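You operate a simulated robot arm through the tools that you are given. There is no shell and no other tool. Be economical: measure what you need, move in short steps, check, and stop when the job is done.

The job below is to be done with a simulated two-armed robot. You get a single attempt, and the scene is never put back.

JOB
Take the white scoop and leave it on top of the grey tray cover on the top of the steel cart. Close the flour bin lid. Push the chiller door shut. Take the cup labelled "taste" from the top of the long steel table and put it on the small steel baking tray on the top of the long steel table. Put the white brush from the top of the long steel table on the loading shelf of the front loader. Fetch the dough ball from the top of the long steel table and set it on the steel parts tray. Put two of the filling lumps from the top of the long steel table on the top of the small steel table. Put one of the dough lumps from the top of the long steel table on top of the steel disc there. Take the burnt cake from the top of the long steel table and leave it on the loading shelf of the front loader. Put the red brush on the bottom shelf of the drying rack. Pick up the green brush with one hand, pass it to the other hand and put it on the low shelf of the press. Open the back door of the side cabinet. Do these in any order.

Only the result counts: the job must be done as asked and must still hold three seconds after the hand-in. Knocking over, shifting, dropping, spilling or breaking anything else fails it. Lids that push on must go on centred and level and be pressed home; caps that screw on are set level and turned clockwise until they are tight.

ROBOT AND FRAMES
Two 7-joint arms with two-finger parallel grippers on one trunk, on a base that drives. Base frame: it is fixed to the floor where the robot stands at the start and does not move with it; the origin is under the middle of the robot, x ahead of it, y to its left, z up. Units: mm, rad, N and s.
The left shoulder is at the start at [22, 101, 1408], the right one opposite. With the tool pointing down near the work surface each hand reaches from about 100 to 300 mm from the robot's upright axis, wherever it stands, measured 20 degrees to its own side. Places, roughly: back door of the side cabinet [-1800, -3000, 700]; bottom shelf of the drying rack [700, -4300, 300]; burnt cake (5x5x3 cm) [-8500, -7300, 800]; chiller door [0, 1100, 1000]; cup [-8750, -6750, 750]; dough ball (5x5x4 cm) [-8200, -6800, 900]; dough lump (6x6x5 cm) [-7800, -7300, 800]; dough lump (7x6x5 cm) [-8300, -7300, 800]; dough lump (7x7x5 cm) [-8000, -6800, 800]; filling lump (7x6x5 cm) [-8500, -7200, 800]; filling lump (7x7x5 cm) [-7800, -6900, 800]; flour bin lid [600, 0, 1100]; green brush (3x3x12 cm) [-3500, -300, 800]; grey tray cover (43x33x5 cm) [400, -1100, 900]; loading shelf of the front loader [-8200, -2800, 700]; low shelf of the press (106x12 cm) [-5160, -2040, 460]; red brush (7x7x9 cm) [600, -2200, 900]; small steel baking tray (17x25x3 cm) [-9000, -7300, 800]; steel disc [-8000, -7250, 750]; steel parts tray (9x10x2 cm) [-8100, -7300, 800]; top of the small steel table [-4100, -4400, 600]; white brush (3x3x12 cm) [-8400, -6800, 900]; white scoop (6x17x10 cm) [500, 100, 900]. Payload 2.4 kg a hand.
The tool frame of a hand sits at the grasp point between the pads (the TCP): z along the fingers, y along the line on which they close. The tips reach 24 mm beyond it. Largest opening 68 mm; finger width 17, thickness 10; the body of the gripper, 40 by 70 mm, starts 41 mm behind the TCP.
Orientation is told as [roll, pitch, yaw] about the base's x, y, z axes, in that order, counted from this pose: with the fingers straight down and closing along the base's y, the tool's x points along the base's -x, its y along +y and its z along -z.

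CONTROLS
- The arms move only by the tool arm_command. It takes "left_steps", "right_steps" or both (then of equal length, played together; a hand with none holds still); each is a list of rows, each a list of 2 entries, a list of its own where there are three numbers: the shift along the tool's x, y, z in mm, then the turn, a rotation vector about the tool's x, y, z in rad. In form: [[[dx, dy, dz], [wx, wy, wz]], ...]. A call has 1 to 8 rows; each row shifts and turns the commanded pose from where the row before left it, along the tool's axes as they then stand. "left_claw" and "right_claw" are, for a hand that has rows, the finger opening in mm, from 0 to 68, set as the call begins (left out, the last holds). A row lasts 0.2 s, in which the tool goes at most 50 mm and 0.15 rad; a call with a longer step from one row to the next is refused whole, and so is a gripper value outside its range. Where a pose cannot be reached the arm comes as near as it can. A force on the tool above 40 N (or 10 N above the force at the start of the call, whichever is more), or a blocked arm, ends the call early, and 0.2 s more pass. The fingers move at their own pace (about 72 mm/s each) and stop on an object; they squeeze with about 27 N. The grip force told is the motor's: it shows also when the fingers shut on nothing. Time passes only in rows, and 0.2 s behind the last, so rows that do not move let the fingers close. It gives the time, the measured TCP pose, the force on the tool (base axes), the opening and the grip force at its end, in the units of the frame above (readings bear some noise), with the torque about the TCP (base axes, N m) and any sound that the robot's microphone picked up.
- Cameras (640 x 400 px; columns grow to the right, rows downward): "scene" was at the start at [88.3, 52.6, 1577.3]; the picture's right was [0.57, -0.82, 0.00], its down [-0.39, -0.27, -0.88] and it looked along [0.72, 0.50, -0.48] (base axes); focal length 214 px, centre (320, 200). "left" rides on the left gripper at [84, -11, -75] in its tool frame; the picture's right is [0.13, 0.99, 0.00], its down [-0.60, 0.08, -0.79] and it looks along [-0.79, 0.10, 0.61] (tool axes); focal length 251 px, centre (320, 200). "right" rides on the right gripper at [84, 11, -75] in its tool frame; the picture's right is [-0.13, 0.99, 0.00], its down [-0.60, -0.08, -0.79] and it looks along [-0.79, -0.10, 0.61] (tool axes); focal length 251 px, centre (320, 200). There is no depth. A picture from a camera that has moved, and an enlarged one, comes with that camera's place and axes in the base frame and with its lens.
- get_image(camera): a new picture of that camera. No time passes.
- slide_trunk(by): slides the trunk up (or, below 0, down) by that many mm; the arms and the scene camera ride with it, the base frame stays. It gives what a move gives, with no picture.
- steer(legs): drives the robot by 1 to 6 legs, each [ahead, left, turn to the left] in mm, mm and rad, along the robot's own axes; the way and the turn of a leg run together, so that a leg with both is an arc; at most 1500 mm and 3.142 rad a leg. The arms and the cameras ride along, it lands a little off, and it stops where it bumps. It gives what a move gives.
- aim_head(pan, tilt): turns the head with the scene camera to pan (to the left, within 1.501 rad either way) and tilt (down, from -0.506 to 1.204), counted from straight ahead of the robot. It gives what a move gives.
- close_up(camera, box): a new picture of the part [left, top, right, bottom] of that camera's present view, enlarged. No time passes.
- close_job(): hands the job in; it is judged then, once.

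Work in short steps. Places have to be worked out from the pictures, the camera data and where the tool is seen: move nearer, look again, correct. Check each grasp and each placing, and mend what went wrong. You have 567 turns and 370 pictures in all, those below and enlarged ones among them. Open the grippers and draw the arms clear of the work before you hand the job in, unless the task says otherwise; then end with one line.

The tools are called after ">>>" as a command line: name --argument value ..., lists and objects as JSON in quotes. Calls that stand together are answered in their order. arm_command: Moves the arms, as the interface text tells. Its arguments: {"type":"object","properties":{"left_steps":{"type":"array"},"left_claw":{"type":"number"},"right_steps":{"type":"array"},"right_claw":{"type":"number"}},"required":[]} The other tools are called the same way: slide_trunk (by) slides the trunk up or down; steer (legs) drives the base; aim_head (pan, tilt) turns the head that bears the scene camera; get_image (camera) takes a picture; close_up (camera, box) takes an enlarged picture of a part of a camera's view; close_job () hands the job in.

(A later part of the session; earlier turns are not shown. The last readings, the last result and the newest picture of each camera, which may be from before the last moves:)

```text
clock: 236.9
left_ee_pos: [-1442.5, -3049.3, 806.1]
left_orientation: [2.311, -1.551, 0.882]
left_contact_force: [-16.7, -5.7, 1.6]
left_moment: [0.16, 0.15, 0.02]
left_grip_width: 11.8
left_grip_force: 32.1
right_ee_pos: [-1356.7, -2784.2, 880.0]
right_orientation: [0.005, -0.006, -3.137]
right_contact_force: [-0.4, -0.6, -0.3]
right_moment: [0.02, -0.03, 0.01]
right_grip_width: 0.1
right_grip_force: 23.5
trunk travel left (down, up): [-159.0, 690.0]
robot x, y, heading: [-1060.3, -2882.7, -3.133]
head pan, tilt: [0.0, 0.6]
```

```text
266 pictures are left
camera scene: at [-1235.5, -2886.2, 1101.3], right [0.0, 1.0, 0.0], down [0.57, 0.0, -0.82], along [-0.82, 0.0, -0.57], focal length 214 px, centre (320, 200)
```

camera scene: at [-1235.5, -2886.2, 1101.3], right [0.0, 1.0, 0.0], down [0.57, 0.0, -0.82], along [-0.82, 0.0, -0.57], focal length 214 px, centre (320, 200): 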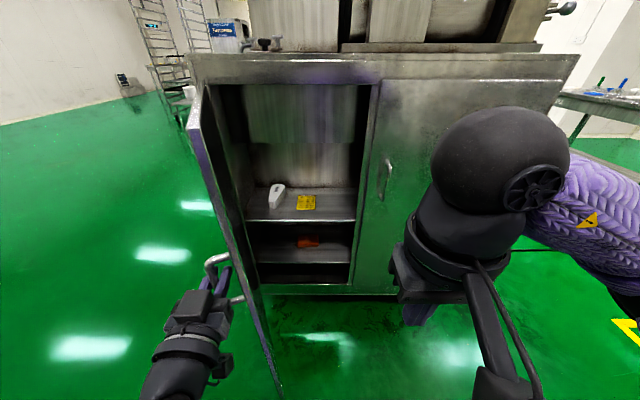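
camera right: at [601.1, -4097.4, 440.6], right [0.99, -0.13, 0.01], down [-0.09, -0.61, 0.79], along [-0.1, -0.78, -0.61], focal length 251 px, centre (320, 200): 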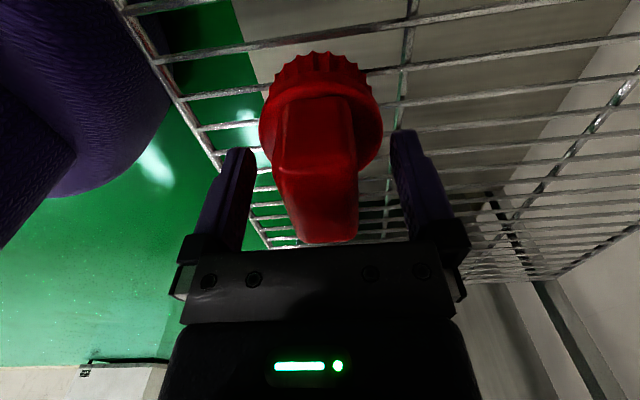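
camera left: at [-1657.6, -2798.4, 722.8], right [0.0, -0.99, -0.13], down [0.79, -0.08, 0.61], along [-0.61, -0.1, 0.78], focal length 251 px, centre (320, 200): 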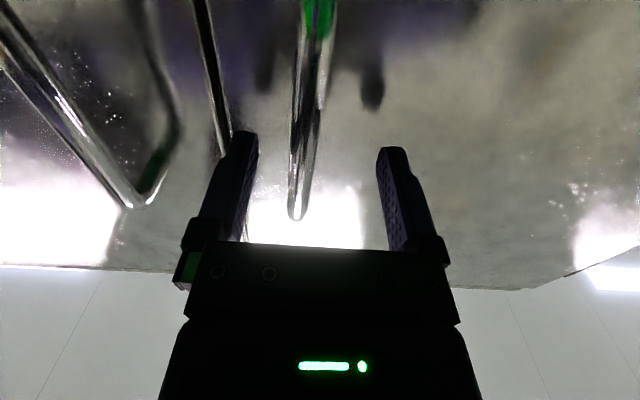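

About 70° open. Two more small steps toward 90°.

>>> steer --legs '[[-14, 55, 0]]'

>>> steer --legs '[[-4, 50, 0]]'

>>> get_image --camera "scene"

```text
clock: 237.8
left_ee_pos: [-1427.7, -3104.4, 806.8]
left_orientation: [2.304, -1.55, 0.889]
left_contact_force: [-12.6, -2.1, -3.5]
left_moment: [0.07, 0.06, 0.05]
left_grip_width: 11.6
left_grip_force: 32.5
right_ee_pos: [-1342.4, -2840.2, 880.7]
right_orientation: [0.006, -0.005, -3.137]
right_contact_force: [-1.1, -0.2, -1.4]
right_moment: [-0.02, 0.04, -0.02]
right_grip_width: 0.0
right_grip_force: 23.4
trunk travel left (down, up): [-159.0, 690.0]
robot x, y, heading: [-1047.8, -2939.2, -3.137]
head pan, tilt: [0.0, 0.6]
```

```text
clock: 238.8
left_ee_pos: [-1421.8, -3153.8, 806.1]
left_orientation: [2.308, -1.551, 0.882]
left_contact_force: [-1.6, -0.2, -5.6]
left_moment: [0.11, -0.17, 0.02]
left_grip_width: 11.6
left_grip_force: 32.0
right_ee_pos: [-1337.0, -2889.1, 879.5]
right_orientation: [0.006, -0.004, -3.136]
right_contact_force: [-0.2, -0.1, -0.5]
right_moment: [0.01, -0.02, -0.01]
right_grip_width: 0.1
right_grip_force: 23.4
trunk travel left (down, up): [-159.0, 690.0]
robot x, y, heading: [-1043.9, -2989.4, -3.134]
head pan, tilt: [0.0, 0.6]
```

```text
265 pictures are left
camera scene: at [-1216.0, -2990.8, 1101.4], right [0.0, 1.0, 0.0], down [0.57, 0.0, -0.82], along [-0.82, 0.0, -0.57], focal length 214 px, centre (320, 200)
```

scene: 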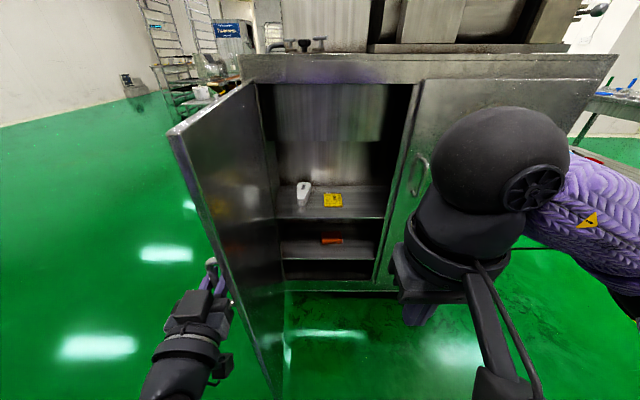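

The door is about 90° open. I release with a small opening and back straight off the bar.

>>> arm_command --left_claw 26 --left_steps '[[[0, 0, 0], [0, 0, 0]], [[0, 0, 0], [0, 0, 0]]]'

>>> steer --legs '[[-150, 0, 0]]'

>>> get_image --camera "scene"

```text
clock: 239.4
left_ee_pos: [-1422.5, -3153.6, 806.7]
left_orientation: [2.33, -1.551, 0.862]
left_contact_force: [0.0, 0.0, 0.3]
left_moment: [-0.01, -0.01, 0.0]
left_grip_width: 26.1
left_grip_force: 0.0
right_ee_pos: [-1338.3, -2890.4, 880.9]
right_orientation: [0.004, -0.007, -3.135]
right_contact_force: [0.6, 0.3, -0.1]
right_moment: [0.01, 0.0, 0.01]
right_grip_width: 0.1
right_grip_force: 23.7
trunk travel left (down, up): [-159.0, 690.0]
robot x, y, heading: [-1045.9, -2991.9, -3.137]
head pan, tilt: [0.0, 0.6]
```

```text
clock: 240.8
left_ee_pos: [-1272.0, -3152.8, 807.3]
left_orientation: [2.323, -1.552, 0.868]
left_contact_force: [-0.2, 0.3, 0.2]
left_moment: [0.01, 0.02, -0.01]
left_grip_width: 26.2
left_grip_force: 0.0
right_ee_pos: [-1186.5, -2888.8, 879.8]
right_orientation: [0.005, -0.008, -3.137]
right_contact_force: [-0.5, -0.4, 0.5]
right_moment: [-0.02, 0.04, -0.01]
right_grip_width: 0.1
right_grip_force: 23.5
trunk travel left (down, up): [-159.0, 690.0]
robot x, y, heading: [-889.3, -2990.6, -3.139]
head pan, tilt: [0.0, 0.6]
```

```text
264 pictures are left
camera scene: at [-1064.7, -2990.0, 1101.5], right [0.0, 1.0, 0.0], down [0.57, 0.0, -0.82], along [-0.82, 0.0, -0.57], focal length 214 px, centre (320, 200)
```

scene: 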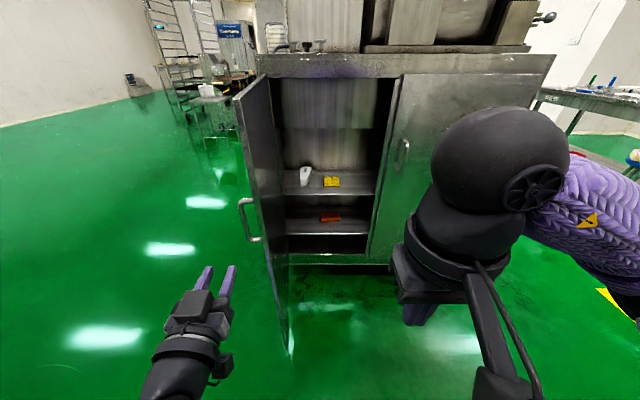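

The back door stands open at about 90°. I restore the left hand to pointing down, raise the trunk, and survey the way to the green brush.

>>> arm_command --left_claw 60 --left_steps '[[[0, 0, 0], [0, 0.145, 0]], [[0, 0, 0], [0, 0.145, 0]], [[0, 0, 0], [0, 0.145, 0]], [[0, 0, 0], [0, 0.145, 0]], [[0, 0, 0], [0, 0.145, 0]], [[0, 0, 0], [0, 0.145, 0]], [[0, 0, 0], [0, 0.145, 0]], [[0, 0, 0], [0, 0.145, 0]]]'

>>> arm_command --left_claw 60 --left_steps '[[[0, 0, 0], [0, 0.145, 0]], [[0, 0, 0], [0, 0.145, 0]], [[0, 0, 0], [0, 0.11, 0]]]'

>>> slide_trunk --by 300

>>> steer --legs '[[-100, -1200, 0]]'

>>> aim_head --pan -0.2 --tilt 0.4

>>> get_image --camera "scene"

```text
clock: 242.6
left_ee_pos: [-1292.9, -3152.2, 792.6]
left_orientation: [0.016, -0.423, -3.099]
left_contact_force: [-0.3, -0.2, -0.8]
left_moment: [-0.03, -0.01, 0.01]
left_grip_width: 60.1
left_grip_force: 0.0
left hand out of reach, approached as far as the arm can: row 1, 2, 3
right_ee_pos: [-1187.4, -2888.4, 880.9]
right_orientation: [0.004, -0.007, -3.139]
right_contact_force: [-0.7, 0.8, -0.1]
right_moment: [0.0, -0.05, 0.0]
right_grip_width: 0.0
right_grip_force: 23.6
trunk travel left (down, up): [-159.0, 690.0]
robot x, y, heading: [-894.8, -2990.7, -3.14]
head pan, tilt: [0.0, 0.6]
```

```text
clock: 243.3
left_ee_pos: [-1292.8, -3152.7, 793.1]
left_orientation: [0.014, -0.023, -3.093]
left_contact_force: [0.2, -0.2, -0.6]
left_moment: [0.02, 0.0, -0.01]
left_grip_width: 60.0
left_grip_force: 0.0
right_ee_pos: [-1186.6, -2887.8, 879.9]
right_orientation: [0.006, -0.008, -3.139]
right_contact_force: [-1.0, 0.1, -0.2]
right_moment: [0.0, 0.0, 0.01]
right_grip_width: 0.0
right_grip_force: 23.5
trunk travel left (down, up): [-159.0, 690.0]
robot x, y, heading: [-894.1, -2987.7, -3.136]
head pan, tilt: [0.0, 0.6]
```

```text
clock: 246.3
left_ee_pos: [-1293.2, -3152.5, 1092.0]
left_orientation: [0.012, -0.025, -3.092]
left_contact_force: [-0.1, -0.1, -0.2]
left_moment: [-0.01, -0.02, 0.0]
left_grip_width: 59.8
left_grip_force: 0.0
right_ee_pos: [-1187.7, -2888.0, 1180.8]
right_orientation: [0.006, -0.006, -3.138]
right_contact_force: [0.1, 0.3, 0.4]
right_moment: [-0.02, -0.03, -0.01]
right_grip_width: 0.1
right_grip_force: 24.1
trunk travel left (down, up): [-459.0, 390.0]
robot x, y, heading: [-889.1, -2988.1, -3.139]
head pan, tilt: [0.0, 0.6]
```

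```text
clock: 252.4
left_ee_pos: [-1196.6, -1950.2, 1092.2]
left_orientation: [0.014, -0.026, -3.093]
left_contact_force: [-0.4, 0.2, 0.0]
left_moment: [-0.02, -0.02, -0.02]
left_grip_width: 60.0
left_grip_force: 0.1
right_ee_pos: [-1088.5, -1686.7, 1180.1]
right_orientation: [0.006, -0.007, -3.141]
right_contact_force: [0.6, 0.2, -0.2]
right_moment: [-0.04, -0.02, -0.02]
right_grip_width: 0.0
right_grip_force: 24.0
trunk travel left (down, up): [-459.0, 390.0]
robot x, y, heading: [-794.0, -1789.6, 3.139]
head pan, tilt: [0.0, 0.6]
```

```text
clock: 253.2
left_ee_pos: [-1197.1, -1950.4, 1092.3]
left_orientation: [0.014, -0.025, -3.094]
left_contact_force: [0.0, -0.4, -0.1]
left_moment: [-0.02, 0.02, -0.01]
left_grip_width: 60.2
left_grip_force: 0.2
right_ee_pos: [-1088.4, -1687.0, 1180.8]
right_orientation: [0.005, -0.008, -3.143]
right_contact_force: [-0.6, -0.3, -0.5]
right_moment: [-0.01, 0.02, -0.01]
right_grip_width: 0.3
right_grip_force: 23.7
trunk travel left (down, up): [-459.0, 390.0]
robot x, y, heading: [-797.3, -1792.4, 3.141]
head pan, tilt: [-0.201, 0.4]
```

```text
263 pictures are left
camera scene: at [-910.0, -1771.3, 1423.6], right [0.2, 0.98, 0.0], down [0.38, -0.08, -0.92], along [-0.9, 0.18, -0.39], focal length 214 px, centre (320, 200)
```

scene: 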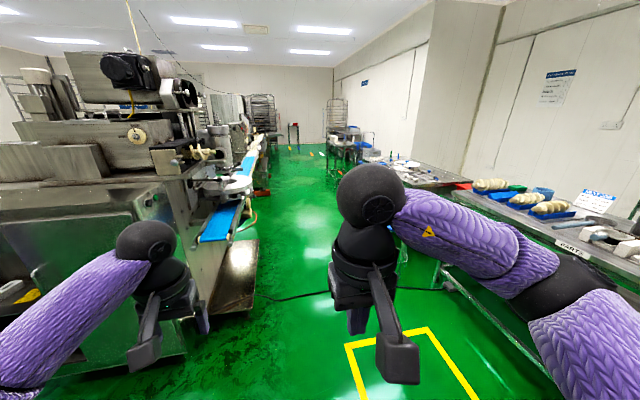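

A corridor runs along y≈-1250 between the machine and the tables on the right. I drive down it toward the green brush's table.

>>> steer --legs '[[0, -540, 0], [1400, 0, 0], [1200, 0, 0]]'

>>> aim_head --pan -1.3 --tilt 0.5

>>> get_image --camera "scene"

```text
clock: 268.5
left_ee_pos: [-3795.2, -1425.0, 1092.7]
left_orientation: [0.013, -0.025, -3.088]
left_contact_force: [0.1, -0.2, -0.4]
left_moment: [0.01, -0.02, 0.03]
left_grip_width: 60.0
left_grip_force: 0.2
right_ee_pos: [-3688.4, -1161.1, 1180.6]
right_orientation: [0.006, -0.008, -3.134]
right_contact_force: [-0.3, 0.7, -0.1]
right_moment: [0.02, -0.01, 0.0]
right_grip_width: 0.1
right_grip_force: 23.2
trunk travel left (down, up): [-459.0, 390.0]
robot x, y, heading: [-3395.1, -1260.9, -3.132]
head pan, tilt: [-0.201, 0.4]
```

```text
clock: 269.9
left_ee_pos: [-3793.7, -1424.3, 1092.6]
left_orientation: [0.014, -0.024, -3.089]
left_contact_force: [0.3, 0.0, 1.0]
left_moment: [0.0, 0.01, 0.0]
left_grip_width: 60.4
left_grip_force: 0.0
right_ee_pos: [-3688.2, -1161.0, 1179.8]
right_orientation: [0.007, -0.007, -3.134]
right_contact_force: [-0.1, -0.8, 0.3]
right_moment: [-0.02, -0.04, 0.0]
right_grip_width: 0.0
right_grip_force: 23.2
trunk travel left (down, up): [-459.0, 390.0]
robot x, y, heading: [-3392.9, -1262.9, -3.14]
head pan, tilt: [-1.3, 0.499]
```

```text
262 pictures are left
camera scene: at [-3443.0, -1173.4, 1414.5], right [0.96, 0.27, 0.0], down [0.13, -0.46, -0.88], along [-0.24, 0.84, -0.48], focal length 214 px, centre (320, 200)
```

scene: 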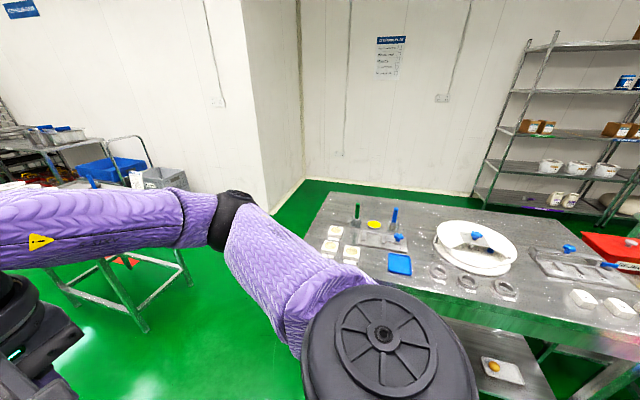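

I see a green and a blue stick standing in a holder. I zoom in.

>>> close_up --camera "scene" --box '[310, 180, 450, 290]'

```text
3.64 times, centred on (380, 235) of scene
camera zoom: at [-3443.0, -1173.4, 1414.5], right [0.96, 0.27, 0.0], down [0.13, -0.46, -0.88], along [-0.24, 0.84, -0.48], focal length 780 px, centre (102, 73)
```

zoom: 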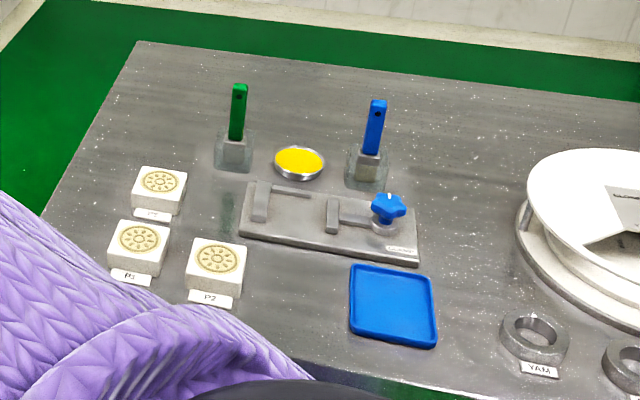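

The green brush stands in a jar at about (-3515, -235), 400 mm behind the table's front edge but only about 220 mm from its left end (x≈-3737). I'll approach from the gap at the left end, facing +x.

>>> steer --legs '[[860, 0, 0], [0, 0, -3.13], [0, 500, 0]]'

>>> aim_head --pan 0.5 --tilt 0.5

>>> get_image --camera "scene"

```text
clock: 284.3
left_ee_pos: [-3866.1, -600.7, 1092.3]
left_orientation: [0.014, -0.026, 0.06]
left_contact_force: [0.5, -0.7, 1.1]
left_moment: [0.0, -0.03, -0.02]
left_grip_width: 60.0
left_grip_force: 0.1
right_ee_pos: [-3969.4, -865.7, 1180.7]
right_orientation: [0.004, -0.005, 0.016]
right_contact_force: [-0.1, -0.4, 0.9]
right_moment: [-0.02, 0.0, 0.0]
right_grip_width: 0.1
right_grip_force: 24.2
trunk travel left (down, up): [-459.0, 390.0]
robot x, y, heading: [-4267.2, -767.0, 0.015]
head pan, tilt: [-1.3, 0.499]
```

```text
clock: 286.1
left_ee_pos: [-3866.1, -600.2, 1093.0]
left_orientation: [0.015, -0.025, 0.06]
left_contact_force: [-0.5, 0.7, -0.4]
left_moment: [0.02, -0.02, 0.01]
left_grip_width: 60.0
left_grip_force: 0.0
right_ee_pos: [-3969.3, -865.6, 1180.0]
right_orientation: [0.004, -0.007, 0.014]
right_contact_force: [-0.1, -0.1, 0.6]
right_moment: [0.03, -0.02, -0.04]
right_grip_width: 0.0
right_grip_force: 23.4
trunk travel left (down, up): [-459.0, 390.0]
robot x, y, heading: [-4263.3, -767.6, 0.015]
head pan, tilt: [0.499, 0.499]
```

```text
260 pictures are left
camera scene: at [-4160.6, -721.5, 1414.5], right [0.49, -0.87, 0.0], down [-0.42, -0.23, -0.88], along [0.77, 0.43, -0.48], focal length 214 px, centre (320, 200)
```

scene: 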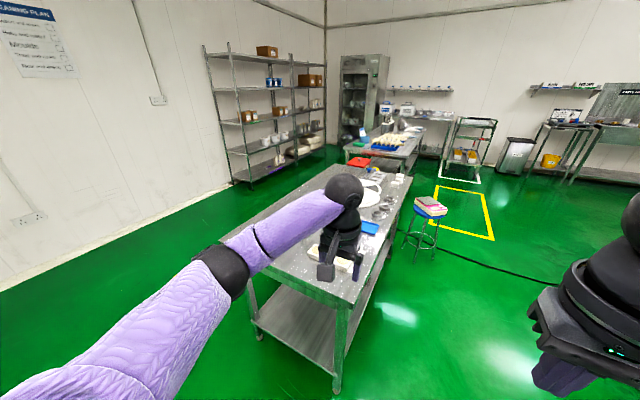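

The table end is at x≈-3720. I retract the left hand and drive to the table end opposite the brush.

>>> arm_command --left_claw 60 --left_steps '[[[45, 15, 0], [0, 0, 0]], [[45, 15, 0], [0, 0, 0]], [[40, 15, -20], [0, 0, 0]]]'

>>> steer --legs '[[0, 590, 0], [260, 0, 0]]'

>>> aim_head --pan 0.0 --tilt 0.75

>>> get_image --camera "scene"

```text
clock: 286.9
left_ee_pos: [-4001.1, -564.6, 1109.6]
left_orientation: [0.016, -0.025, 0.059]
left_contact_force: [-0.4, -0.2, 0.1]
left_moment: [0.01, -0.02, -0.02]
left_grip_width: 60.0
left_grip_force: 0.0
right_ee_pos: [-3970.4, -866.1, 1180.4]
right_orientation: [0.004, -0.007, 0.013]
right_contact_force: [0.0, 0.3, -0.5]
right_moment: [0.05, 0.02, 0.0]
right_grip_width: 0.0
right_grip_force: 24.1
trunk travel left (down, up): [-459.0, 390.0]
robot x, y, heading: [-4262.6, -765.8, 0.017]
head pan, tilt: [0.499, 0.499]
```

```text
clock: 291.8
left_ee_pos: [-3750.1, 36.7, 1110.3]
left_orientation: [0.013, -0.024, 0.065]
left_contact_force: [-0.1, 0.1, 0.2]
left_moment: [0.0, -0.01, -0.02]
left_grip_width: 60.1
left_grip_force: 0.1
right_ee_pos: [-3719.0, -266.1, 1180.4]
right_orientation: [0.007, -0.007, 0.019]
right_contact_force: [0.0, 0.3, 0.2]
right_moment: [-0.01, 0.0, 0.02]
right_grip_width: 0.3
right_grip_force: 23.1
trunk travel left (down, up): [-459.0, 390.0]
robot x, y, heading: [-4016.1, -167.0, 0.02]
head pan, tilt: [0.499, 0.499]
```

```text
clock: 292.7
left_ee_pos: [-3751.1, 37.3, 1109.8]
left_orientation: [0.014, -0.024, 0.066]
left_contact_force: [-0.2, -0.3, 0.0]
left_moment: [-0.01, 0.01, -0.02]
left_grip_width: 60.0
left_grip_force: 0.1
right_ee_pos: [-3718.6, -264.5, 1180.4]
right_orientation: [0.006, -0.006, 0.019]
right_contact_force: [1.3, 0.2, -0.8]
right_moment: [0.03, 0.01, 0.0]
right_grip_width: 0.2
right_grip_force: 23.6
trunk travel left (down, up): [-459.0, 390.0]
robot x, y, heading: [-4012.1, -168.0, 0.022]
head pan, tilt: [0.0, 0.75]
```

```text
259 pictures are left
camera scene: at [-3907.5, -165.4, 1392.6], right [0.02, -1.0, 0.0], down [-0.68, -0.01, -0.73], along [0.73, 0.01, -0.68], focal length 214 px, centre (320, 200)
```

scene: 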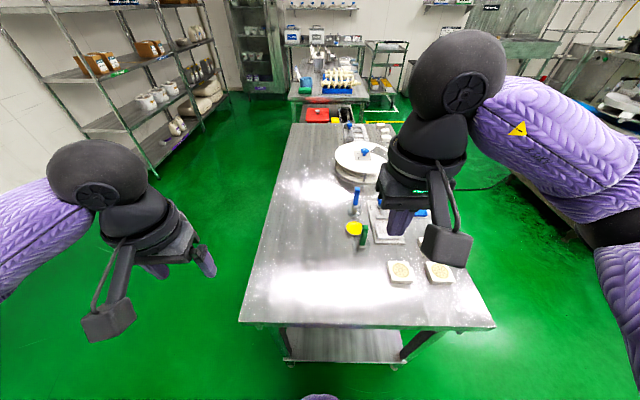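

The green brush top is at about (-3512, -285, 920), its handle standing ~75 mm free above the jar with its thin side along y. I drive in a little and lower the trunk.

>>> steer --legs '[[55, -60, -0.02]]'

>>> slide_trunk --by -130

>>> arm_command --right_claw 60 --right_steps '[[[-40, 8, 0], [0, 0, 0]], [[-40, 8, 0], [0, 0, 0]], [[-40, 8, 0], [0, 0, 0]]]'

>>> get_image --camera "scene"

>>> get_image --camera "right"

```text
clock: 293.7
left_ee_pos: [-3690.0, -29.4, 1111.1]
left_orientation: [0.017, -0.025, 0.045]
left_contact_force: [0.8, -0.6, -0.4]
left_moment: [0.03, 0.03, 0.02]
left_grip_width: 60.0
left_grip_force: 0.1
right_ee_pos: [-3663.6, -330.5, 1179.5]
right_orientation: [0.004, -0.005, 0.001]
right_contact_force: [-0.1, 0.1, -0.3]
right_moment: [0.03, 0.01, -0.02]
right_grip_width: 0.0
right_grip_force: 23.7
trunk travel left (down, up): [-459.0, 390.0]
robot x, y, heading: [-3956.6, -223.7, -0.003]
head pan, tilt: [0.0, 0.75]
```

```text
clock: 295.3
left_ee_pos: [-3690.4, -26.7, 980.5]
left_orientation: [0.016, -0.024, 0.046]
left_contact_force: [-0.1, 0.7, 0.1]
left_moment: [-0.01, 0.01, 0.0]
left_grip_width: 60.1
left_grip_force: 0.1
right_ee_pos: [-3665.5, -329.4, 1050.6]
right_orientation: [0.006, -0.008, -0.002]
right_contact_force: [0.7, 0.0, 0.0]
right_moment: [0.0, -0.01, 0.01]
right_grip_width: 0.0
right_grip_force: 23.6
trunk travel left (down, up): [-329.0, 520.0]
robot x, y, heading: [-3960.0, -230.5, -0.002]
head pan, tilt: [0.0, 0.75]
```

```text
clock: 296.1
left_ee_pos: [-3691.6, -29.1, 980.0]
left_orientation: [0.015, -0.027, 0.046]
left_contact_force: [-0.4, -0.4, 0.7]
left_moment: [-0.03, -0.02, 0.0]
left_grip_width: 59.7
left_grip_force: 0.1
right_ee_pos: [-3545.8, -307.1, 1050.3]
right_orientation: [0.003, -0.006, 0.0]
right_contact_force: [0.2, 0.7, -0.1]
right_moment: [0.0, 0.04, -0.05]
right_grip_width: 60.1
right_grip_force: 0.0
trunk travel left (down, up): [-329.0, 520.0]
robot x, y, heading: [-3960.4, -229.9, -0.007]
head pan, tilt: [0.0, 0.75]
```

```text
258 pictures are left
camera scene: at [-3833.2, -226.8, 1261.6], right [0.0, -1.0, 0.0], down [-0.68, 0.0, -0.73], along [0.73, 0.0, -0.68], focal length 214 px, centre (320, 200)
```

scene: 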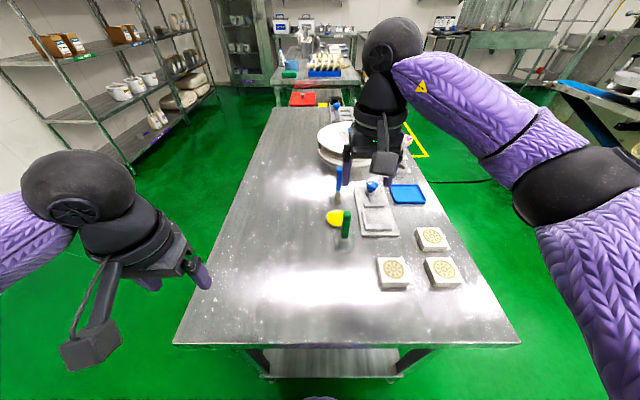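

```text
257 pictures are left
camera right: at [-3629.3, -296.5, 1126.2], right [0.13, 0.99, 0.0], down [0.6, -0.08, 0.8], along [0.79, -0.1, -0.6], focal length 251 px, centre (320, 200)
```

right: 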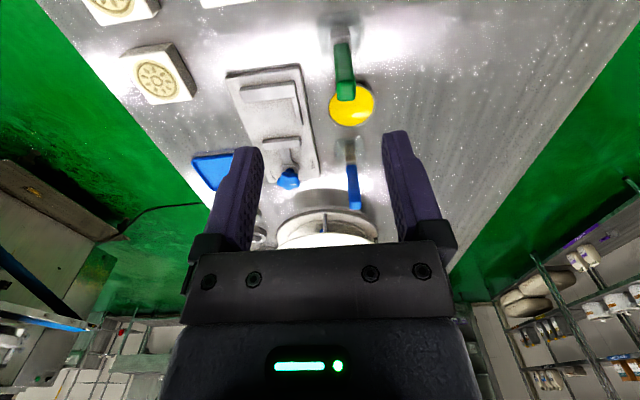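

Both cameras put the handle top at about (-3506, -288). I move over it and descend partway.

>>> arm_command --right_claw 60 --right_steps '[[[-40, 18, 0], [0, 0, 0]], [[0, 0, 45], [0, 0, 0]], [[0, 0, 40], [0, 0, 0]]]'

>>> get_image --camera "right"

>>> close_up --camera "scene" --box '[280, 140, 440, 270]'

```text
clock: 296.9
left_ee_pos: [-3691.7, -28.8, 979.7]
left_orientation: [0.015, -0.025, 0.046]
left_contact_force: [-0.4, -0.6, 0.0]
left_moment: [-0.02, 0.0, -0.01]
left_grip_width: 59.9
left_grip_force: 0.0
right_ee_pos: [-3505.7, -287.0, 967.8]
right_orientation: [0.006, -0.006, 0.0]
right_contact_force: [0.5, 1.0, 0.0]
right_moment: [-0.04, 0.01, 0.02]
right_grip_width: 59.9
right_grip_force: 0.0
trunk travel left (down, up): [-329.0, 520.0]
robot x, y, heading: [-3958.9, -228.9, -0.003]
head pan, tilt: [0.0, 0.75]
```

```text
256 pictures are left
camera right: at [-3589.0, -277.6, 1041.4], right [0.13, 0.99, 0.01], down [0.6, -0.08, 0.8], along [0.79, -0.1, -0.6], focal length 251 px, centre (320, 200)
```

right: 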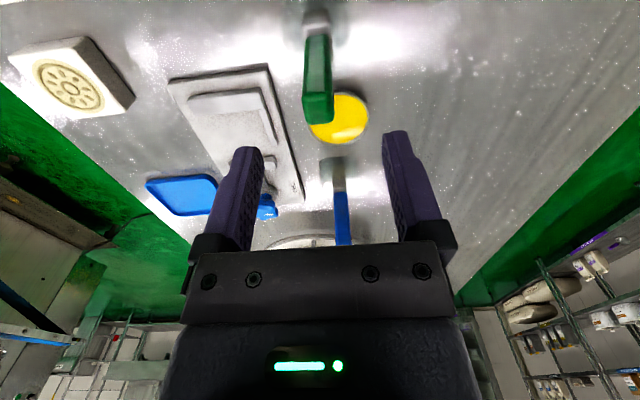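

```text
3.08 times, centred on (360, 205) of scene
camera zoom: at [-3833.2, -227.2, 1261.6], right [0.0, -1.0, 0.0], down [-0.68, 0.0, -0.73], along [0.73, 0.0, -0.68], focal length 660 px, centre (197, 185)
```

zoom: 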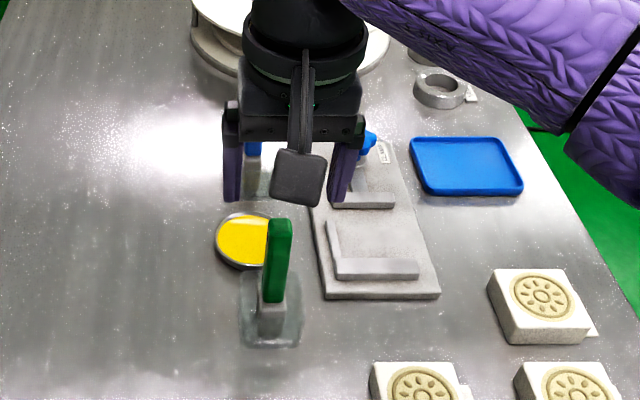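

The handle top is at about (-3494, -290, 904), jar rim ~835. I adjust and descend to TCP z≈880, then close.

>>> arm_command --right_claw 60 --right_steps '[[[-11, -3, 30], [0, 0, 0]], [[0, 0, 30], [0, 0, 0]], [[0, 0, 27], [0, 0, 0]]]'

>>> close_up --camera "scene" --box '[280, 140, 440, 270]'

>>> get_image --camera "right"

```text
clock: 297.7
left_ee_pos: [-3691.9, -28.0, 980.4]
left_orientation: [0.015, -0.027, 0.046]
left_contact_force: [-0.3, 0.7, -0.2]
left_moment: [0.01, 0.0, 0.03]
left_grip_width: 59.8
left_grip_force: 0.0
right_ee_pos: [-3494.3, -289.6, 881.2]
right_orientation: [0.006, -0.008, 0.0]
right_contact_force: [0.3, -0.7, 10.1]
right_moment: [0.0, 0.2, -0.01]
right_grip_width: 60.1
right_grip_force: 0.1
trunk travel left (down, up): [-329.0, 520.0]
robot x, y, heading: [-3958.7, -228.8, -0.009]
head pan, tilt: [0.0, 0.75]
```

```text
3.08 times, centred on (360, 205) of scene
camera zoom: at [-3834.2, -226.8, 1261.9], right [0.0, -1.0, 0.0], down [-0.68, 0.0, -0.73], along [0.73, 0.0, -0.68], focal length 660 px, centre (197, 185)
```

zoom: 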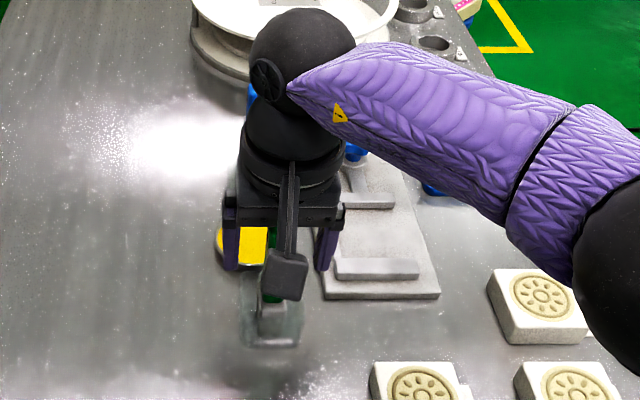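

```text
253 pictures are left
camera right: at [-3579.0, -279.9, 955.6], right [0.13, 0.99, 0.01], down [0.6, -0.08, 0.8], along [0.79, -0.1, -0.6], focal length 251 px, centre (320, 200)
```

right: 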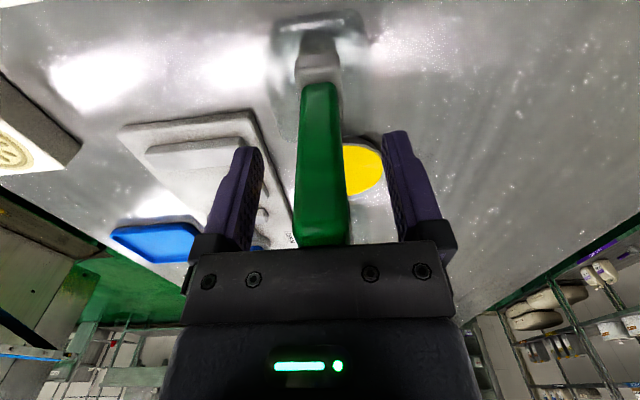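

The palm touched the handle top (10 N), so the top is at ~921. I raise 14 mm and close.

>>> arm_command --right_claw 60 --right_steps '[[[0, 0, -14], [0, 0, 0]], [[0, 0, 0], [0, 0, 0]]]'

>>> arm_command --right_claw 0 --right_steps '[[[0, 0, 0], [0, 0, 0]], [[0, 0, 0], [0, 0, 0]], [[0, 0, 0], [0, 0, 0]], [[0, 0, 0], [0, 0, 0]]]'

```text
clock: 298.3
left_ee_pos: [-3691.8, -28.3, 980.0]
left_orientation: [0.015, -0.025, 0.045]
left_contact_force: [-0.3, 0.1, -0.2]
left_moment: [0.02, -0.01, 0.02]
left_grip_width: 60.1
left_grip_force: 0.1
right_ee_pos: [-3493.7, -290.9, 893.8]
right_orientation: [0.005, -0.005, 0.0]
right_contact_force: [-0.5, 0.8, 0.7]
right_moment: [0.02, -0.07, -0.01]
right_grip_width: 60.0
right_grip_force: 0.0
trunk travel left (down, up): [-329.0, 520.0]
robot x, y, heading: [-3960.1, -225.3, 0.003]
head pan, tilt: [0.0, 0.75]
```

```text
clock: 299.3
left_ee_pos: [-3692.7, -27.9, 980.2]
left_orientation: [0.013, -0.025, 0.046]
left_contact_force: [-0.1, -0.1, -1.0]
left_moment: [0.01, 0.01, 0.01]
left_grip_width: 59.9
left_grip_force: 0.1
right_ee_pos: [-3495.9, -291.2, 893.9]
right_orientation: [0.004, -0.009, 0.0]
right_contact_force: [0.4, 0.0, 0.0]
right_moment: [0.0, -0.01, 0.01]
right_grip_width: 0.1
right_grip_force: 23.5
trunk travel left (down, up): [-329.0, 520.0]
robot x, y, heading: [-3960.7, -227.6, -0.005]
head pan, tilt: [0.0, 0.75]
```

The fingers closed on nothing, so the handle is off in x. I look before moving.

>>> get_image --camera "right"

>>> close_up --camera "scene" --box '[280, 140, 440, 270]'

```text
252 pictures are left
camera right: at [-3578.3, -280.6, 968.6], right [0.13, 0.99, 0.01], down [0.6, -0.08, 0.8], along [0.79, -0.1, -0.6], focal length 251 px, centre (320, 200)
```

right: 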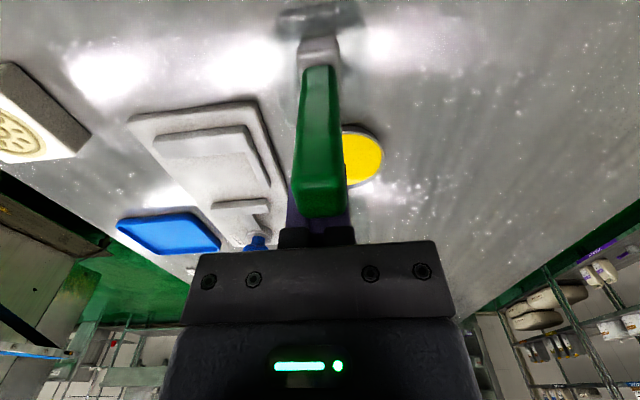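

```text
3.08 times, centred on (360, 205) of scene
camera zoom: at [-3833.2, -226.9, 1261.6], right [0.0, -1.0, 0.0], down [-0.68, 0.0, -0.73], along [0.73, 0.0, -0.68], focal length 660 px, centre (197, 185)
```

zoom: 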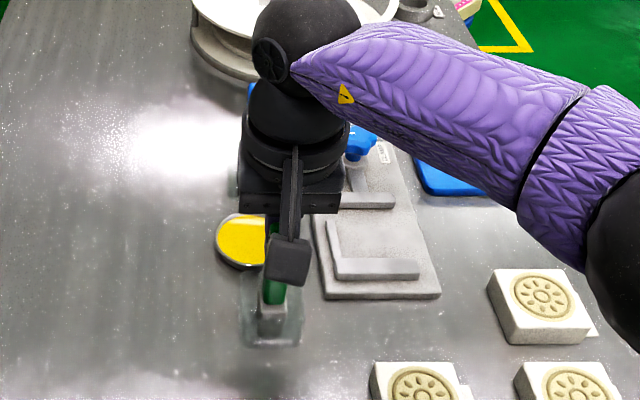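

The handle is about 15 mm nearer me (x≈-3509). I open, shift back, and close again.

>>> arm_command --right_claw 60 --right_steps '[[[0, 0, 0], [0, 0, 0]], [[0, 0, 0], [0, 0, 0]], [[0, 0, 0], [0, 0, 0]], [[8, 0, 0], [0, 0, 0]], [[7, 0, 0], [0, 0, 0]]]'

>>> arm_command --right_claw 0 --right_steps '[[[0, 0, 0], [0, 0, 0]], [[0, 0, 0], [0, 0, 0]], [[0, 0, 0], [0, 0, 0]], [[0, 0, 0], [0, 0, 0]]]'

>>> get_image --camera "right"

```text
clock: 300.5
left_ee_pos: [-3691.9, -28.0, 981.3]
left_orientation: [0.013, -0.026, 0.045]
left_contact_force: [0.5, 0.2, -0.8]
left_moment: [0.0, 0.01, 0.02]
left_grip_width: 60.0
left_grip_force: 0.2
right_ee_pos: [-3509.6, -290.7, 894.1]
right_orientation: [0.006, -0.008, 0.001]
right_contact_force: [0.7, 0.4, 0.2]
right_moment: [-0.03, 0.01, 0.06]
right_grip_width: 60.1
right_grip_force: 0.1
trunk travel left (down, up): [-329.0, 520.0]
robot x, y, heading: [-3960.7, -227.3, -0.0]
head pan, tilt: [0.0, 0.75]
```

```text
clock: 301.5
left_ee_pos: [-3690.6, -26.6, 981.1]
left_orientation: [0.014, -0.024, 0.046]
left_contact_force: [0.2, 0.5, -0.7]
left_moment: [0.01, 0.0, -0.01]
left_grip_width: 60.3
left_grip_force: 0.0
right_ee_pos: [-3509.2, -290.0, 895.1]
right_orientation: [0.005, -0.006, -0.001]
right_contact_force: [0.2, 0.0, -0.9]
right_moment: [-0.04, 0.0, 0.02]
right_grip_width: 20.5
right_grip_force: 26.8
trunk travel left (down, up): [-329.0, 520.0]
robot x, y, heading: [-3956.3, -226.5, -0.0]
head pan, tilt: [0.0, 0.75]
```

```text
250 pictures are left
camera right: at [-3593.4, -280.1, 968.8], right [0.13, 0.99, 0.01], down [0.6, -0.08, 0.8], along [0.79, -0.1, -0.6], focal length 251 px, centre (320, 200)
```

right: 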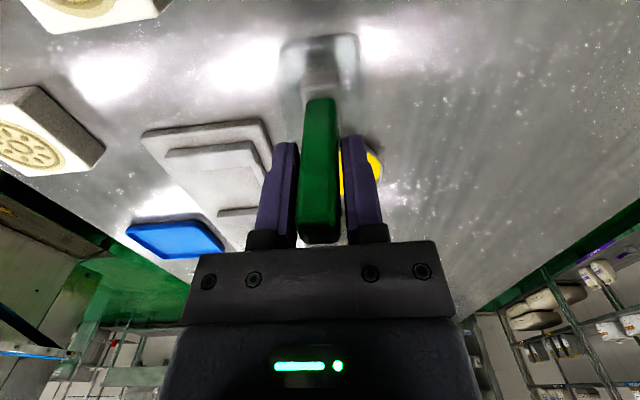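

The handle is gripped at 20.5 mm. I lift slowly, checking that the jar stays put.

>>> arm_command --right_claw 0 --right_steps '[[[0, 0, -12], [0, 0, 0]], [[0, 0, -20], [0, 0, 0]], [[0, 0, -25], [0, 0, 0]], [[0, 0, -25], [0, 0, 0]]]'

>>> close_up --camera "scene" --box '[280, 140, 440, 270]'

>>> get_image --camera "right"

```text
clock: 302.5
left_ee_pos: [-3690.4, -28.2, 980.4]
left_orientation: [0.014, -0.022, 0.046]
left_contact_force: [0.3, -0.6, -0.3]
left_moment: [0.0, -0.01, 0.02]
left_grip_width: 60.2
left_grip_force: 0.0
right_ee_pos: [-3509.4, -290.2, 976.0]
right_orientation: [0.005, -0.004, 0.0]
right_contact_force: [-1.0, -0.2, -0.2]
right_moment: [0.01, 0.0, 0.0]
right_grip_width: 20.5
right_grip_force: 27.1
trunk travel left (down, up): [-329.0, 520.0]
robot x, y, heading: [-3961.2, -226.0, -0.004]
head pan, tilt: [0.0, 0.75]
```

```text
3.08 times, centred on (360, 205) of scene
camera zoom: at [-3833.2, -226.9, 1261.6], right [0.0, -1.0, 0.0], down [-0.68, 0.0, -0.73], along [0.73, 0.0, -0.68], focal length 660 px, centre (197, 185)
```

zoom: 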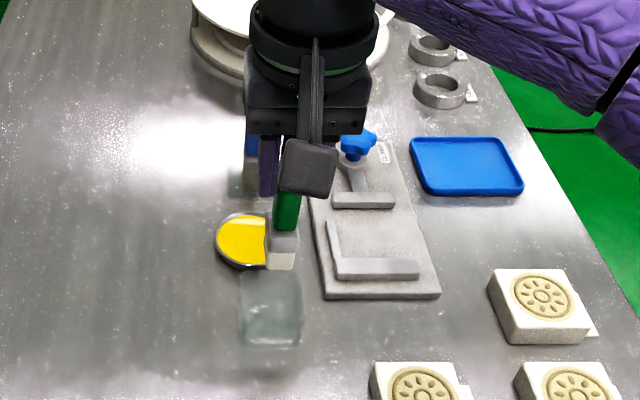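

```text
248 pictures are left
camera right: at [-3593.5, -280.5, 1050.9], right [0.13, 0.99, 0.01], down [0.6, -0.08, 0.8], along [0.79, -0.1, -0.61], focal length 251 px, centre (320, 200)
```

right: 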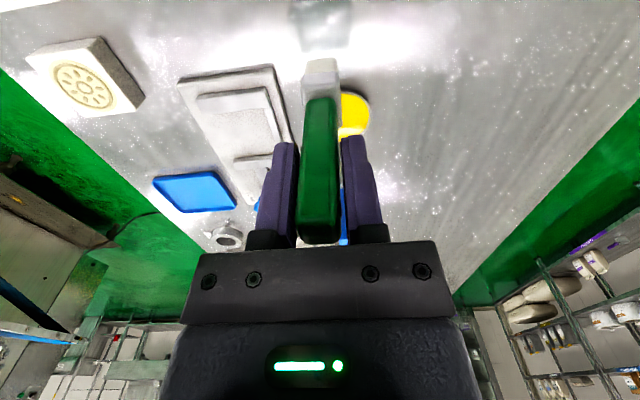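

The brush is out and the jar is undisturbed. I lift further, back off from the table, and bring the right hand nearer for the handover.

>>> arm_command --right_claw 0 --right_steps '[[[0, 0, -45], [0, 0, 0]], [[0, 0, -45], [0, 0, 0]], [[30, 0, -30], [0, 0, 0]]]'

>>> steer --legs '[[-300, 0, 0]]'

>>> arm_command --right_claw 0 --right_steps '[[[45, 0, 0], [0, 0, 0]], [[45, 0, 0], [0, 0, 0]], [[0, 0, 0], [-0.14, 0, 0]], [[0, 0, 0], [-0.14, 0, 0]], [[0, 0, 0], [-0.14, 0, 0]], [[0, 0, 0], [-0.14, 0, 0]], [[0, 0, 0], [-0.14, 0, 0]], [[0, 0, 0], [-0.14, 0, 0]]]'

>>> get_image --camera "scene"

```text
clock: 303.3
left_ee_pos: [-3690.8, -28.3, 980.7]
left_orientation: [0.015, -0.025, 0.044]
left_contact_force: [0.5, 0.3, -0.2]
left_moment: [0.01, 0.0, 0.03]
left_grip_width: 60.1
left_grip_force: 0.0
right_ee_pos: [-3539.1, -290.0, 1097.2]
right_orientation: [0.004, -0.009, 0.001]
right_contact_force: [-0.3, 0.0, -0.1]
right_moment: [-0.02, -0.01, 0.01]
right_grip_width: 20.6
right_grip_force: 26.6
trunk travel left (down, up): [-329.0, 520.0]
robot x, y, heading: [-3959.3, -225.4, -0.001]
head pan, tilt: [0.0, 0.75]
```

```text
clock: 305.4
left_ee_pos: [-3990.2, -28.8, 980.3]
left_orientation: [0.014, -0.024, 0.048]
left_contact_force: [0.7, 0.1, 0.5]
left_moment: [-0.01, 0.0, -0.01]
left_grip_width: 60.3
left_grip_force: 0.0
right_ee_pos: [-3839.2, -290.3, 1095.5]
right_orientation: [0.006, -0.008, 0.002]
right_contact_force: [0.8, -0.1, -0.5]
right_moment: [-0.04, -0.02, 0.0]
right_grip_width: 20.6
right_grip_force: 27.0
trunk travel left (down, up): [-329.0, 520.0]
robot x, y, heading: [-4259.9, -225.7, 0.005]
head pan, tilt: [0.0, 0.75]
```

```text
clock: 307.2
left_ee_pos: [-3989.7, -27.9, 980.6]
left_orientation: [0.013, -0.025, 0.049]
left_contact_force: [0.7, 0.0, -0.3]
left_moment: [-0.04, -0.01, 0.01]
left_grip_width: 60.1
left_grip_force: 0.1
right_ee_pos: [-3928.3, -290.4, 1096.1]
right_orientation: [0.846, -0.007, 0.002]
right_contact_force: [-0.1, 0.5, -0.3]
right_moment: [-0.03, 0.01, 0.01]
right_grip_width: 20.5
right_grip_force: 27.0
trunk travel left (down, up): [-329.0, 520.0]
robot x, y, heading: [-4257.4, -225.1, 0.006]
head pan, tilt: [0.0, 0.75]
```

```text
247 pictures are left
camera scene: at [-4131.7, -226.8, 1261.6], right [0.0, -1.0, 0.0], down [-0.68, 0.0, -0.73], along [0.73, 0.0, -0.68], focal length 214 px, centre (320, 200)
```

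scene: 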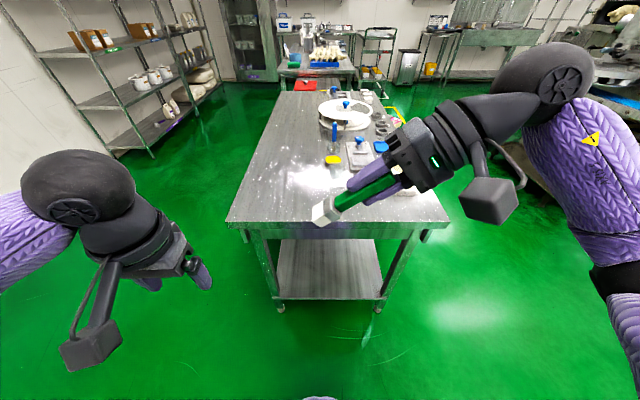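

That works well. I finish turning the right hand to point left and move it toward the centre; meanwhile the left hand rises and yaws 90° so it can grip the brush from above.

>>> arm_command --right_claw 0 --left_claw 60 --right_steps '[[[0, 0, 0], [-0.145, 0, 0]], [[0, 0, 0], [-0.145, 0, 0]], [[0, 0, 0], [-0.145, 0, 0]], [[0, 0, 0], [-0.145, 0, 0]], [[0, 0, 0], [-0.145, 0, 0]], [[0, 0, 30], [0, 0, 0]], [[0, 0, 30], [0, 0, 0]], [[0, 0, 30], [0, 0, 0]]]' --left_steps '[[[0, 0, -45], [0, 0, 0.145]], [[0, 0, -45], [0, 0, 0.145]], [[0, 0, -45], [0, 0, 0.145]], [[0, 0, -45], [0, 0, 0.145]], [[0, 0, -45], [0, 0, 0.145]], [[0, 0, 0], [0, 0, 0.145]], [[0, 0, 0], [0, 0, 0.145]], [[0, 0, 0], [0, 0, 0.145]]]'

>>> get_image --camera "scene"

```text
clock: 308.7
left_ee_pos: [-3994.7, -33.8, 1205.8]
left_orientation: [0.025, -0.014, -0.84]
left_contact_force: [0.0, -1.5, -1.0]
left_moment: [0.07, -0.06, 0.17]
left_grip_width: 60.0
left_grip_force: 0.0
right_ee_pos: [-3927.8, -252.8, 1095.9]
right_orientation: [1.573, -0.007, 0.002]
right_contact_force: [0.4, 0.6, 0.3]
right_moment: [-0.04, -0.01, -0.01]
right_grip_width: 20.5
right_grip_force: 27.0
trunk travel left (down, up): [-329.0, 520.0]
robot x, y, heading: [-4257.9, -228.9, 0.001]
head pan, tilt: [0.0, 0.75]
stopped in row 7 (left hand): the force on the tool passed its limit at 85 N (the readings are from after the stop); the commanded pose is now the measured one
```

```text
246 pictures are left
camera scene: at [-4131.9, -227.2, 1261.6], right [0.0, -1.0, 0.0], down [-0.68, 0.0, -0.73], along [0.73, 0.0, -0.68], focal length 214 px, centre (320, 200)
```

scene: 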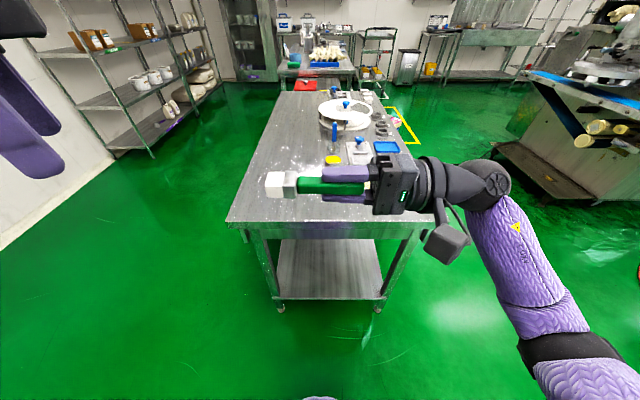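

Turning the left hand that way bumped its camera on its own forearm. I turn it the other way, and move the right hand further to the centre.

>>> arm_command --right_claw 0 --left_claw 60 --right_steps '[[[0, 0, 0], [0, 0, 0]], [[0, 0, 0], [0, 0, 0]], [[0, 0, 0], [0, 0, 0]], [[0, 0, 0], [0, 0, 0]], [[0, 0, 0], [0, 0, 0]], [[0, 0, 0], [0, 0, 0]], [[0, 0, 30], [0, 0, 0]], [[0, 0, 28], [0, 0, 0]]]' --left_steps '[[[-20, 0, 0], [0, 0, -0.145]], [[0, 0, 0], [0, 0, -0.145]], [[0, 0, 0], [0, 0, -0.145]], [[0, 0, 0], [0, 0, -0.145]], [[0, 0, 0], [0, 0, -0.145]], [[0, 0, 0], [0, 0, -0.145]], [[0, 0, 0], [0, 0, -0.145]], [[0, 0, 0], [0, 0, -0.145]]]'

>>> arm_command --left_claw 60 --left_steps '[[[0, 0, 0], [0, 0, -0.145]], [[0, 0, 0], [0, 0, -0.145]], [[0, 0, 0], [0, 0, -0.145]], [[0, 0, 0], [0, 0, -0.145]], [[0, 0, 0], [0, 0, -0.145]], [[0, 0, 0], [0, 0, -0.145]], [[0, 0, 0], [0, 0, -0.145]], [[0, 0, 0], [0, 0, -0.145]]]'

>>> get_image --camera "scene"

```text
clock: 310.5
left_ee_pos: [-3982.4, -47.8, 1205.5]
left_orientation: [-0.002, -0.028, 0.321]
left_contact_force: [0.2, 0.2, -0.4]
left_moment: [-0.01, 0.01, 0.0]
left_grip_width: 60.0
left_grip_force: 0.0
right_ee_pos: [-3928.4, -194.5, 1097.0]
right_orientation: [1.571, -0.006, 0.002]
right_contact_force: [1.0, -0.1, 0.7]
right_moment: [-0.04, 0.04, 0.02]
right_grip_width: 20.5
right_grip_force: 27.1
trunk travel left (down, up): [-329.0, 520.0]
robot x, y, heading: [-4255.9, -228.9, -0.001]
head pan, tilt: [0.0, 0.75]
```

```text
clock: 312.3
left_ee_pos: [-3981.5, -47.6, 1206.8]
left_orientation: [-0.027, -0.009, 1.482]
left_contact_force: [0.4, 1.0, 0.2]
left_moment: [0.01, -0.01, -0.03]
left_grip_width: 59.9
left_grip_force: 0.0
right_ee_pos: [-3928.9, -194.0, 1096.4]
right_orientation: [1.573, -0.007, 0.003]
right_contact_force: [0.2, -0.3, 0.0]
right_moment: [-0.04, 0.01, 0.0]
right_grip_width: 20.4
right_grip_force: 26.7
trunk travel left (down, up): [-329.0, 520.0]
robot x, y, heading: [-4258.5, -225.7, 0.003]
head pan, tilt: [0.0, 0.75]
```

```text
245 pictures are left
camera scene: at [-4131.7, -226.7, 1261.6], right [0.0, -1.0, 0.0], down [-0.68, 0.0, -0.73], along [0.73, 0.0, -0.68], focal length 214 px, centre (320, 200)
```

scene: 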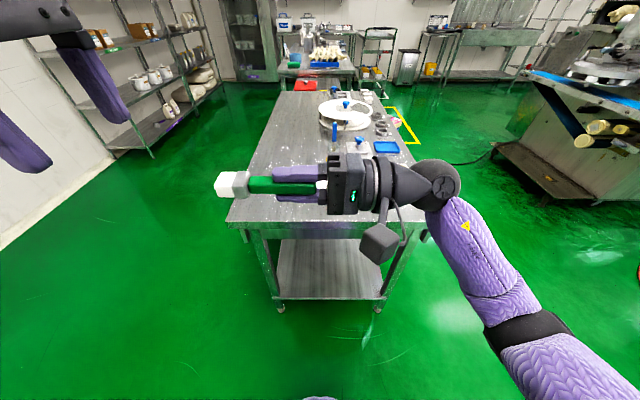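

The left hand's yaw is good. The brush head ends at y≈-98 and the ferrule is at ≈-130. I move the left hand over the ferrule, still high.

>>> arm_command --left_claw 60 --left_steps '[[[27, -18, 0], [0, 0, -0.04]], [[27, -18, 0], [0, 0, -0.04]], [[27, -17, 0], [0, 0, 0]], [[0, 0, 20], [0, 0, 0]]]'

>>> get_image --camera "scene"

>>> get_image --camera "left"

```text
clock: 313.3
left_ee_pos: [-3933.0, -132.7, 1186.8]
left_orientation: [-0.026, -0.005, 1.561]
left_contact_force: [-0.2, -0.6, 0.9]
left_moment: [-0.03, 0.0, 0.0]
left_grip_width: 60.1
left_grip_force: 0.0
right_ee_pos: [-3928.7, -194.4, 1096.5]
right_orientation: [1.573, -0.007, 0.0]
right_contact_force: [0.4, 0.1, 0.2]
right_moment: [-0.05, -0.01, 0.0]
right_grip_width: 20.5
right_grip_force: 26.8
trunk travel left (down, up): [-329.0, 520.0]
robot x, y, heading: [-4258.8, -229.7, 0.001]
head pan, tilt: [0.0, 0.75]
```

```text
244 pictures are left
camera scene: at [-4131.6, -226.8, 1261.6], right [0.0, -1.0, 0.0], down [-0.68, 0.0, -0.73], along [0.73, 0.0, -0.68], focal length 214 px, centre (320, 200)
```

scene: 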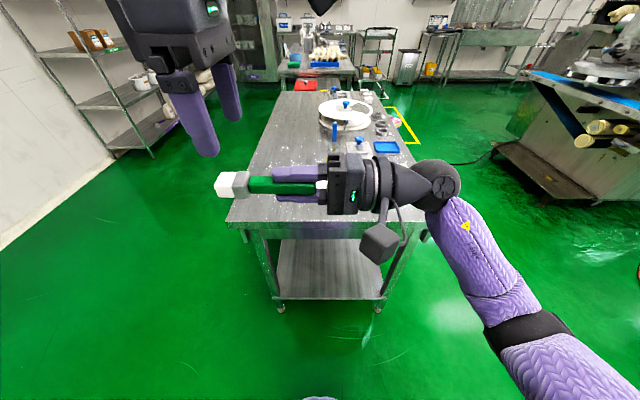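

```text
243 pictures are left
camera left: at [-3923.2, -218.0, 1261.8], right [-0.99, -0.12, -0.03], down [-0.09, 0.6, 0.79], along [-0.08, 0.79, -0.61], focal length 251 px, centre (320, 200)
```

left: 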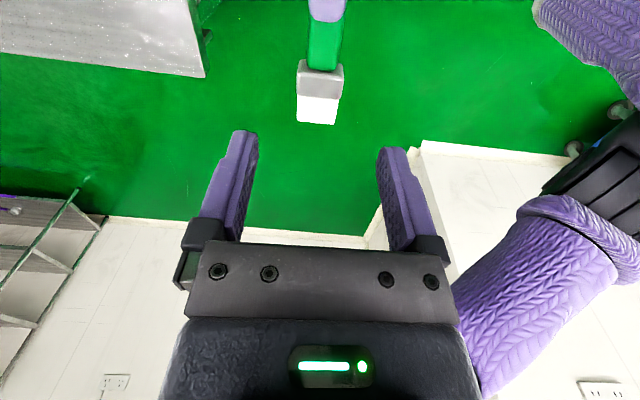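

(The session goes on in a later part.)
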